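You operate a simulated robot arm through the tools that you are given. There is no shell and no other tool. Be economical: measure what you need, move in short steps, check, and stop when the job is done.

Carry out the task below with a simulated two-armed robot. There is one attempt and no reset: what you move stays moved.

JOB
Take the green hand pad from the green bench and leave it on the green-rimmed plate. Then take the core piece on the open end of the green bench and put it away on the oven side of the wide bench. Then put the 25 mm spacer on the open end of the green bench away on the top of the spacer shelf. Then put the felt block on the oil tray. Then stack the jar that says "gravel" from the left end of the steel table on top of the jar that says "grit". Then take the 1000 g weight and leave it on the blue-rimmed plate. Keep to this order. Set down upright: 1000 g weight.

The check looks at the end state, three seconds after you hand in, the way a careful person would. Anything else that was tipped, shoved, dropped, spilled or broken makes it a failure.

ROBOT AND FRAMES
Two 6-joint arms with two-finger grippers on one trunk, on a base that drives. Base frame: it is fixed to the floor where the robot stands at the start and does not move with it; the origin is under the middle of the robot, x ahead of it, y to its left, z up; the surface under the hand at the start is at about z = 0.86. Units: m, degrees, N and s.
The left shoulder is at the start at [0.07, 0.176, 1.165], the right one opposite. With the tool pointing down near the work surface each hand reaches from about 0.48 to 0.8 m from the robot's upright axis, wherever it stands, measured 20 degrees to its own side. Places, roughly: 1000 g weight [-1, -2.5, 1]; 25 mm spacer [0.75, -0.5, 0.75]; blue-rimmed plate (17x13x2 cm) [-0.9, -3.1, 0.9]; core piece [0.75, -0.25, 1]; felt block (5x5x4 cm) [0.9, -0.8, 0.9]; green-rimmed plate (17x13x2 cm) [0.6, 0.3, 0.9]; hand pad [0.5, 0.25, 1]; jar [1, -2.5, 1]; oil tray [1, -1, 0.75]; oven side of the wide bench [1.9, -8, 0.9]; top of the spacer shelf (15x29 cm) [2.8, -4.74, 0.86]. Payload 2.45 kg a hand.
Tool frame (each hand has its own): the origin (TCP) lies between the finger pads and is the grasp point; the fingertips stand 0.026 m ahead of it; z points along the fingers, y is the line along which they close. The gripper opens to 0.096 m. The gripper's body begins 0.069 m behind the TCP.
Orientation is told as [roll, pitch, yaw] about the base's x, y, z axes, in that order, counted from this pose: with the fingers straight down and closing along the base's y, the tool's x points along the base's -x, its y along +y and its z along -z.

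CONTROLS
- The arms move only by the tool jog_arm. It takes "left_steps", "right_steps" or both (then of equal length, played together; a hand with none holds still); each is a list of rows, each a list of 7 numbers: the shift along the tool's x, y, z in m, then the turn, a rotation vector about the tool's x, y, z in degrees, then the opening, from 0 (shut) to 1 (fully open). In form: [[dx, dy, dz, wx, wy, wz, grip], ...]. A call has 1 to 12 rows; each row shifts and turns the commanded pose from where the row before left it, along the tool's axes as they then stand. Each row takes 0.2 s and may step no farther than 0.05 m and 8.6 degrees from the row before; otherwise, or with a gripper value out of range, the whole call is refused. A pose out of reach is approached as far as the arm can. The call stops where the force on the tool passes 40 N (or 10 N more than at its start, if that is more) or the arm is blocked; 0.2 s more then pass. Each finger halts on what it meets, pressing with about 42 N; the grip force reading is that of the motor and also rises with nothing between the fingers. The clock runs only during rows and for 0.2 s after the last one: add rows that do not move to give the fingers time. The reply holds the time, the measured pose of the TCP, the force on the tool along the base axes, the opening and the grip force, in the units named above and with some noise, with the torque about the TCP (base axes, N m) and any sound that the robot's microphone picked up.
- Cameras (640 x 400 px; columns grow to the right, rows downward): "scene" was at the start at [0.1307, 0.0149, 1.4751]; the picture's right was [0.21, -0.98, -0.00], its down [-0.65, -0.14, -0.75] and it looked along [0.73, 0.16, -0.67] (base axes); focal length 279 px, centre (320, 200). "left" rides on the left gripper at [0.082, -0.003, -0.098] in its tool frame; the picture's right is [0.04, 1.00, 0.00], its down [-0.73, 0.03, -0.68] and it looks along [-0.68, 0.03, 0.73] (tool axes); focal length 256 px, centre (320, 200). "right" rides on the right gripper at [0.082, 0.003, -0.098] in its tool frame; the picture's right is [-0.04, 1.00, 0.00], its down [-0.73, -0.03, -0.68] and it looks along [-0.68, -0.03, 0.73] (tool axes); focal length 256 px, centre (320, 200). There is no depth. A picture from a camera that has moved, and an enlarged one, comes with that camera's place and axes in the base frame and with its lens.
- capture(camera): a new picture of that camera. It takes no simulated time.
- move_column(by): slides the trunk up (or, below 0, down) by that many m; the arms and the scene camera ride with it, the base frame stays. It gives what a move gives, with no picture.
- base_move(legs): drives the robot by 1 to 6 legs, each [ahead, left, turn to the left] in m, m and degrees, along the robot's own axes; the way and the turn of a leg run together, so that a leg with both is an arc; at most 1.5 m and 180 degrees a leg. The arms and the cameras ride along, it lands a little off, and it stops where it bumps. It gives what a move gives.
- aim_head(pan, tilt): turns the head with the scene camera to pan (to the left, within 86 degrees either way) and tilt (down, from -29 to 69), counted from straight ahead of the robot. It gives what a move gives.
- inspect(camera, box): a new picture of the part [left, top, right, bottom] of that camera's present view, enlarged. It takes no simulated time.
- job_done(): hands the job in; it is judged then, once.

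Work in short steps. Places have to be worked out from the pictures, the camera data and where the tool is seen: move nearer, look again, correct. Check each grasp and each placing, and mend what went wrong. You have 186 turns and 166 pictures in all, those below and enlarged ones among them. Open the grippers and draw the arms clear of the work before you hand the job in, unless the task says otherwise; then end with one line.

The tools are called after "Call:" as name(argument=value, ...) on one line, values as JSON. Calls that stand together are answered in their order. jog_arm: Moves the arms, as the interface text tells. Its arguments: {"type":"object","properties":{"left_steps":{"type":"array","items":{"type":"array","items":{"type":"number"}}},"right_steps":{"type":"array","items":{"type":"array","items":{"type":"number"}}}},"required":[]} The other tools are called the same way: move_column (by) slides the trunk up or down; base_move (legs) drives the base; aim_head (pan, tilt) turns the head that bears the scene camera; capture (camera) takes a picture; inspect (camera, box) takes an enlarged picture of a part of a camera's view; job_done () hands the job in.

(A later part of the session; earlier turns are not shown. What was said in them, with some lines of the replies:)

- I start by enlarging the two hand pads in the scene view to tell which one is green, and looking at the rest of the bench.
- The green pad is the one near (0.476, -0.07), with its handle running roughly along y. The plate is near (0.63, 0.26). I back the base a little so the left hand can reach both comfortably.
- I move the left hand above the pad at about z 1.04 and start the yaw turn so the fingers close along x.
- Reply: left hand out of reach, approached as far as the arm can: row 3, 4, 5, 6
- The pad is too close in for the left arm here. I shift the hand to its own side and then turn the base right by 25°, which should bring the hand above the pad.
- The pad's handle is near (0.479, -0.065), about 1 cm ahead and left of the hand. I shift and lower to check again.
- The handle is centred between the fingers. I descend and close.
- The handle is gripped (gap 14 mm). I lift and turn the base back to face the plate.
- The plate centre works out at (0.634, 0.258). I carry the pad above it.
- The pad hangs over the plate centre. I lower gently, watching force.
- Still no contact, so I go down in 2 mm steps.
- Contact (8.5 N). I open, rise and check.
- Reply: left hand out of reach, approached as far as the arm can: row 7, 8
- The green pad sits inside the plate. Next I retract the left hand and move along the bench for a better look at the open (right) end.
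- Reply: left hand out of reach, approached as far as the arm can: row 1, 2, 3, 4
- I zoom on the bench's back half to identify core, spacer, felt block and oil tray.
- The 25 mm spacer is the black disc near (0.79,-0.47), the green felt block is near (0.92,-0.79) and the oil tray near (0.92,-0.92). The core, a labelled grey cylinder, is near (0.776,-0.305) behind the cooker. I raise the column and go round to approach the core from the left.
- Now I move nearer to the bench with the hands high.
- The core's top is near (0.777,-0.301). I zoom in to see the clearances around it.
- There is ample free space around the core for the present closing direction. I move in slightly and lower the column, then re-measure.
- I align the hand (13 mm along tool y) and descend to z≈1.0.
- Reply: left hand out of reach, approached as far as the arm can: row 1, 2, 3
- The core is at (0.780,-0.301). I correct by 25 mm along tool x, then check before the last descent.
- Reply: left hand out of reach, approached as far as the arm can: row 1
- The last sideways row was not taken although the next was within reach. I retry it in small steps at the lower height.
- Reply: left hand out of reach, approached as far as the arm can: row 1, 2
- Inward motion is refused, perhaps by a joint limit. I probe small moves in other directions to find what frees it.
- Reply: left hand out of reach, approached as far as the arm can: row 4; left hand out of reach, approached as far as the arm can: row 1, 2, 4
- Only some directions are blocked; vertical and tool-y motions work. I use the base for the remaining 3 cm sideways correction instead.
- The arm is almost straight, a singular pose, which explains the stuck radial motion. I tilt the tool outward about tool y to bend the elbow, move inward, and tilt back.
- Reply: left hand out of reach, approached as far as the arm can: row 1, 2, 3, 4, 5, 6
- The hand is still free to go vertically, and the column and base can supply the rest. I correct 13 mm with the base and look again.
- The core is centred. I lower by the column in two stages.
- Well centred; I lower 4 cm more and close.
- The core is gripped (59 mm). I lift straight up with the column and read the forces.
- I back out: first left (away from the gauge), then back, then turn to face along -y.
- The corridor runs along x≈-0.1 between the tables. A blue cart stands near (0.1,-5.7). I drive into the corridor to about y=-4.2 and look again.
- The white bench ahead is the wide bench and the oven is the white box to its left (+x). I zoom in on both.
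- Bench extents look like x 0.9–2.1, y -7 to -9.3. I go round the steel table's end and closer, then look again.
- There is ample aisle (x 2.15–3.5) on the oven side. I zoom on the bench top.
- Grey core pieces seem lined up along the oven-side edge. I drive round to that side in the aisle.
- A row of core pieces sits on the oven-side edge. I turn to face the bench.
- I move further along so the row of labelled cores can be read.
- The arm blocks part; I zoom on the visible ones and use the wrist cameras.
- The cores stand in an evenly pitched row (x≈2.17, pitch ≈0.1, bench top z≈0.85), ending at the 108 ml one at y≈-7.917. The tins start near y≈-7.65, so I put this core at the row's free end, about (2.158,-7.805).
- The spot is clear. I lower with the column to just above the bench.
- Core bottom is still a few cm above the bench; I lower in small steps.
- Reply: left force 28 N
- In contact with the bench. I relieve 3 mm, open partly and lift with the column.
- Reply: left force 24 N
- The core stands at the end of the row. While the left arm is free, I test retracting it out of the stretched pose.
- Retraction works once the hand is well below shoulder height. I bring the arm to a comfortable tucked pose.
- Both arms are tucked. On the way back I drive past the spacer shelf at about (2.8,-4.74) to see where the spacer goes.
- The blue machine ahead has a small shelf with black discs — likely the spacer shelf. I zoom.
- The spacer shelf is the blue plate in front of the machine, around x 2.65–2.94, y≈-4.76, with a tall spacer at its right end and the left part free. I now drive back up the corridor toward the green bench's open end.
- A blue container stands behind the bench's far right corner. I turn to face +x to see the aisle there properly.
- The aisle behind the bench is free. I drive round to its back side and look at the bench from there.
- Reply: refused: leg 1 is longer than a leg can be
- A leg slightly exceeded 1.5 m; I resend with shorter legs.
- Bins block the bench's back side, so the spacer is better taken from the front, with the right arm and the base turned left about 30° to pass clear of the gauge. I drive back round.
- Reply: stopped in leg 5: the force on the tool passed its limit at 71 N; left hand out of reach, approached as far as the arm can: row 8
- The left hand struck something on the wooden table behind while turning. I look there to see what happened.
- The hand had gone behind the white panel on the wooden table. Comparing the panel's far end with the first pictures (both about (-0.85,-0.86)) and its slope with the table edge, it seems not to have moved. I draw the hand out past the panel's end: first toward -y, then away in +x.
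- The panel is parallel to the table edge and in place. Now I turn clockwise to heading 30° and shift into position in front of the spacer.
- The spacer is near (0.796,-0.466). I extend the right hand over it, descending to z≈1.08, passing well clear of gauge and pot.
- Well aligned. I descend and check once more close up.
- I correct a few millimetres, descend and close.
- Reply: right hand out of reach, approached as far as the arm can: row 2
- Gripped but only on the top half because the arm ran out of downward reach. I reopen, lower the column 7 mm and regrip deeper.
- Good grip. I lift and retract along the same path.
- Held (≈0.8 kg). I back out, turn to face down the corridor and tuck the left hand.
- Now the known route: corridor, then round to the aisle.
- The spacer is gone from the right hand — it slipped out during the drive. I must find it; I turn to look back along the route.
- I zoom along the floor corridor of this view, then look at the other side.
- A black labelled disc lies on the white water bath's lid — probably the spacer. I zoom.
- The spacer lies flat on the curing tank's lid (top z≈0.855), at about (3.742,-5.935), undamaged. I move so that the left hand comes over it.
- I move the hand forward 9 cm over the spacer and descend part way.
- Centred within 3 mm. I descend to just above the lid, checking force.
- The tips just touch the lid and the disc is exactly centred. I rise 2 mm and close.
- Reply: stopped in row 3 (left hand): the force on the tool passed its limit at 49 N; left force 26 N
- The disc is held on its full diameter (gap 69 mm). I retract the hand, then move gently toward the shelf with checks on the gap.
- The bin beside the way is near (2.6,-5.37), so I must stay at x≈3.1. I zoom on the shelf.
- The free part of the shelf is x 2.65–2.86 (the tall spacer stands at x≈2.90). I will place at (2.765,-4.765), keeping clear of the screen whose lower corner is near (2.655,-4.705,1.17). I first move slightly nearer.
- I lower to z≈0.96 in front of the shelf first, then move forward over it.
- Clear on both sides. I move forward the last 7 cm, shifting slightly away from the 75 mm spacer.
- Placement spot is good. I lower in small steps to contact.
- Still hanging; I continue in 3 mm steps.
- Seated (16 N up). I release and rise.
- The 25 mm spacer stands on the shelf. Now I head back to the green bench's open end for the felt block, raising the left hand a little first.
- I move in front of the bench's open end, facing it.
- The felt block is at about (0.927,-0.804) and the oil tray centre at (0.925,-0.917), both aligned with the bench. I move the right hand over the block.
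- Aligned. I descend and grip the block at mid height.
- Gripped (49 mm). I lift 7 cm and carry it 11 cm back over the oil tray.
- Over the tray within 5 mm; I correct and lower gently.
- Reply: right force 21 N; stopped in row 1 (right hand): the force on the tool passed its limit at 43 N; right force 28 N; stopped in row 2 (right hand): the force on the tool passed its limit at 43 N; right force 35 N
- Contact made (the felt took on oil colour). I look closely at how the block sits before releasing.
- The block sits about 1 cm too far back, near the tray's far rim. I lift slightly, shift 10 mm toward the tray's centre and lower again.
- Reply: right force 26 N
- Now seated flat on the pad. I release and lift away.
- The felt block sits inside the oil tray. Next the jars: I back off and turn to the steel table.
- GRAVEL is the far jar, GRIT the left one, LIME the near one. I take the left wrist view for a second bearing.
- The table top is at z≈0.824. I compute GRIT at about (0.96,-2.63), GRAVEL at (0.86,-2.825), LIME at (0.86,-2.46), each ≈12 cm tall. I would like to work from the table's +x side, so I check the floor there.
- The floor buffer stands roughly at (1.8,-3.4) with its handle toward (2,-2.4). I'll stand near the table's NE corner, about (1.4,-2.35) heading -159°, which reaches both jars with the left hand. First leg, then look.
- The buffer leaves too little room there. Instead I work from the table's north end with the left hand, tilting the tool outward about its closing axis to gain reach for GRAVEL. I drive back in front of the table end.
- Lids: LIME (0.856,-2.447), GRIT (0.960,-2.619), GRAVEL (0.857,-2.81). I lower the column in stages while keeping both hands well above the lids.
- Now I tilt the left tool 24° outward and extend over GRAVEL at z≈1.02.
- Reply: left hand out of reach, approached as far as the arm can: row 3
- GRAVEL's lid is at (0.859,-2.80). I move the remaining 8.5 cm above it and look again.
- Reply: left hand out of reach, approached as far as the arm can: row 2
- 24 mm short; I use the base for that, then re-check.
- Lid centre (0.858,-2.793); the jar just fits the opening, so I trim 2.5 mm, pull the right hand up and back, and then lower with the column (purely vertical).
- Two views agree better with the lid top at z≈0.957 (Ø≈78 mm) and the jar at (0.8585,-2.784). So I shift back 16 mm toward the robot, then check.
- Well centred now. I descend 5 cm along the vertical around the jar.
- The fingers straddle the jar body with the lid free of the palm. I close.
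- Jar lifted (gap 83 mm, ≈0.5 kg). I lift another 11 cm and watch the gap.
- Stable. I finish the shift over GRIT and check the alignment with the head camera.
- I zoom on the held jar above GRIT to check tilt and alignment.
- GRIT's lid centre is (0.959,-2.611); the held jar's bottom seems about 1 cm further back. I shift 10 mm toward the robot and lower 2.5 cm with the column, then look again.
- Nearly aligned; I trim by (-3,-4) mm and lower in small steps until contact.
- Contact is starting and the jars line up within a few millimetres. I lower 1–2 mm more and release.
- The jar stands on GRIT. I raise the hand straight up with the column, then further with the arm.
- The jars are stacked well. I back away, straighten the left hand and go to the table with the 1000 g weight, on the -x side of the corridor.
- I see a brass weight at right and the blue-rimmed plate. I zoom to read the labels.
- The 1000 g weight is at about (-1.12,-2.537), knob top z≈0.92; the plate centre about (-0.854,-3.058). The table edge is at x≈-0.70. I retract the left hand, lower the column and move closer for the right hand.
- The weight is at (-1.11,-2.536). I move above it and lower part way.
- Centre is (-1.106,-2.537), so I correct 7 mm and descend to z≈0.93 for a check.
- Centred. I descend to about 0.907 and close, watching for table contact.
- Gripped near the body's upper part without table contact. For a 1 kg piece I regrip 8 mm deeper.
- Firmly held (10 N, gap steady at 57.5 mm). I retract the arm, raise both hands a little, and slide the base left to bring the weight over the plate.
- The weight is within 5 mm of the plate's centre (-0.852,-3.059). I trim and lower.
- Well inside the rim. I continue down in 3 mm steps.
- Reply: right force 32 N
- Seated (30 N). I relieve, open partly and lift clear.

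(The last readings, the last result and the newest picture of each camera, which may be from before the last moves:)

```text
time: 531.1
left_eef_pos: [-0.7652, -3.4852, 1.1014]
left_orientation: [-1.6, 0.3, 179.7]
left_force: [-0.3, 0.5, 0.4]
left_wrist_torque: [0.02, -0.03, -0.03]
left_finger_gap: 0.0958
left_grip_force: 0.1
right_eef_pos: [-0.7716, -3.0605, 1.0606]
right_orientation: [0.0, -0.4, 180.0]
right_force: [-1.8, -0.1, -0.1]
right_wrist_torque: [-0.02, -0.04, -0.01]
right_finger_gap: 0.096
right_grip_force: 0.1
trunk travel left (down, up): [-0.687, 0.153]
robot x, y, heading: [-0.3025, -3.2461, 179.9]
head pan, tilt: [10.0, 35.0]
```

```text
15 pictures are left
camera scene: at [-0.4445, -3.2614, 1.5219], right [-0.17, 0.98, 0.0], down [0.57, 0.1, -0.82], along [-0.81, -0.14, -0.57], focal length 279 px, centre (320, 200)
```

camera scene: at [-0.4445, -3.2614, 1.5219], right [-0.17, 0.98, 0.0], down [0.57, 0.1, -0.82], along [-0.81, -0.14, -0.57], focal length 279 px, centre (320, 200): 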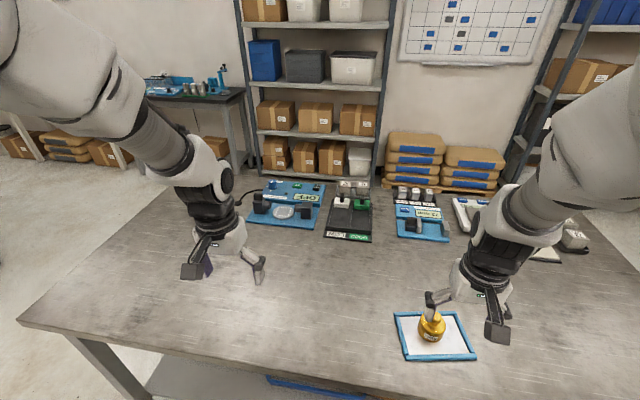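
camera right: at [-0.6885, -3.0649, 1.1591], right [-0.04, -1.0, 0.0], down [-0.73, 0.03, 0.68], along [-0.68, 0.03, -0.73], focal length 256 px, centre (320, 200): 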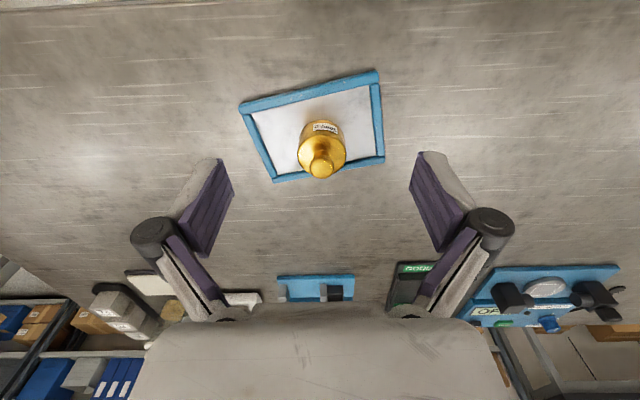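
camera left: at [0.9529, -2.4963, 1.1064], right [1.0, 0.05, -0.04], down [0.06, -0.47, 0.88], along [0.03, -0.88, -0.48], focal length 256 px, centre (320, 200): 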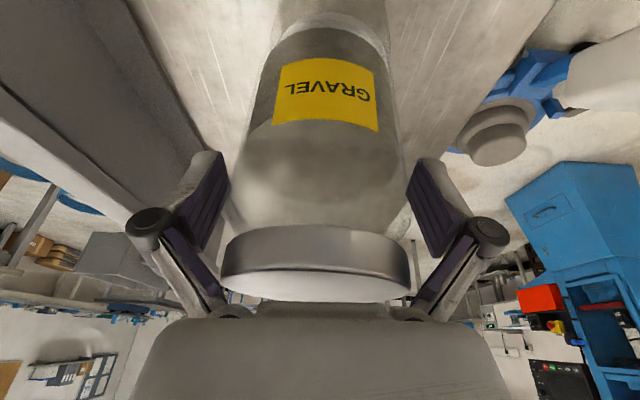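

The weight stands upright inside the blue-rimmed plate. I back away from the table and do a last check on the stacked jars.

Call:
base_move(legs=[[-0.2, 0, 0], [0, -0.5, 0]])

Call:
aim_head(pan=5, tilt=35)

Call:
capture(camera="scene")

Call:
base_move(legs=[[0, 0, -120]])

Call:
aim_head(pan=-60, tilt=20)

Call:
capture(camera="scene")

```text
time: 535.2
left_eef_pos: [-0.5649, -2.986, 1.1008]
left_orientation: [-1.6, 0.1, 179.3]
left_force: [-0.2, 0.2, -0.1]
left_wrist_torque: [0.0, 0.02, 0.02]
left_finger_gap: 0.0959
left_grip_force: 0.1
right_eef_pos: [-0.569, -2.5624, 1.0622]
right_orientation: [0.0, -0.6, 179.7]
right_force: [0.3, -0.2, -0.2]
right_wrist_torque: [0.0, -0.01, -0.01]
right_finger_gap: 0.0961
right_grip_force: 0.1
trunk travel left (down, up): [-0.687, 0.153]
robot x, y, heading: [-0.105, -2.747, 179.7]
head pan, tilt: [10.0, 35.0]
```

```text
time: 535.9
left_eef_pos: [-0.5654, -2.9865, 1.1019]
left_orientation: [-1.6, 0.2, 179.3]
left_force: [-0.6, 0.3, -0.1]
left_wrist_torque: [0.0, -0.01, -0.02]
left_finger_gap: 0.0961
left_grip_force: 0.0
right_eef_pos: [-0.5682, -2.5617, 1.0619]
right_orientation: [-0.2, -0.5, 179.6]
right_force: [1.1, -0.7, -0.1]
right_wrist_torque: [0.01, 0.0, 0.04]
right_finger_gap: 0.096
right_grip_force: 0.1
trunk travel left (down, up): [-0.687, 0.153]
robot x, y, heading: [-0.1021, -2.7469, 179.6]
head pan, tilt: [5.0, 35.0]
```

```text
14 pictures are left
camera scene: at [-0.2432, -2.7566, 1.5221], right [-0.08, 1.0, 0.0], down [0.57, 0.05, -0.82], along [-0.82, -0.07, -0.57], focal length 279 px, centre (320, 200)
```

scene: 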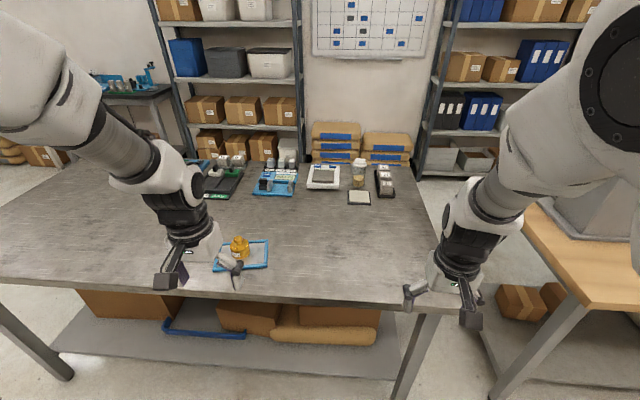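

```text
time: 541.2
left_eef_pos: [-0.0939, -2.2286, 1.1016]
left_orientation: [-1.6, 0.1, 60.8]
left_force: [-0.6, 0.1, -0.2]
left_wrist_torque: [0.02, 0.02, 0.0]
left_finger_gap: 0.096
left_grip_force: 0.1
right_eef_pos: [0.2812, -2.4285, 1.0626]
right_orientation: [-0.1, -0.4, 61.2]
right_force: [-1.1, -0.2, 0.5]
right_wrist_torque: [0.01, -0.03, -0.01]
right_finger_gap: 0.0959
right_grip_force: 0.2
trunk travel left (down, up): [-0.687, 0.153]
robot x, y, heading: [-0.1067, -2.7495, 61.0]
head pan, tilt: [5.0, 35.0]
```

```text
time: 542.6
left_eef_pos: [-0.0929, -2.2285, 1.1012]
left_orientation: [-1.6, 0.2, 60.8]
left_force: [-0.3, 0.9, 1.2]
left_wrist_torque: [0.04, 0.04, -0.01]
left_finger_gap: 0.096
left_grip_force: 0.1
right_eef_pos: [0.2813, -2.4278, 1.0628]
right_orientation: [-0.1, -0.5, 61.1]
right_force: [-0.7, -0.2, -0.7]
right_wrist_torque: [0.03, 0.0, 0.0]
right_finger_gap: 0.096
right_grip_force: 0.1
trunk travel left (down, up): [-0.687, 0.153]
robot x, y, heading: [-0.1022, -2.7481, 60.9]
head pan, tilt: [-60.0, 20.0]
```

```text
13 pictures are left
camera scene: at [0.0123, -2.7043, 1.546], right [0.02, -1.0, 0.0], down [-0.34, -0.01, -0.94], along [0.94, 0.02, -0.34], focal length 279 px, centre (320, 200)
```

scene: 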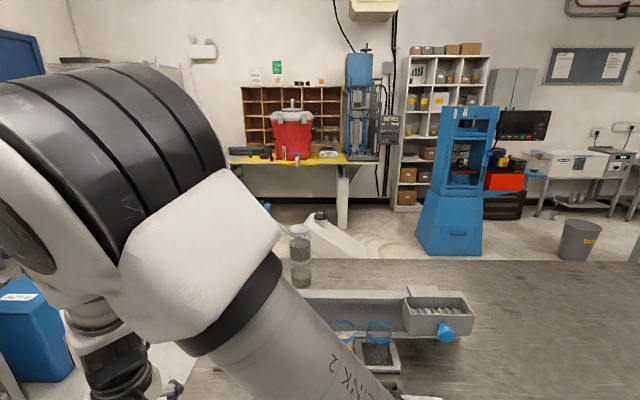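

The weight stands upright on its plate, the jars remain stacked, and both grippers are open and clear of the work. I hand in.

Call:
job_done()

```text
The job is handed in.
```

All six items are at their targets, in the order given, with the 1000 g weight upright. Two mishaps: I dropped the 25 mm spacer in transit (it landed flat on the curing tank lid, looked undamaged, and is now on the shelf), and the left gripper struck a white panel on the wooden table at about 71 N. The panel showed no visible shift when I compared it with earlier pictures.
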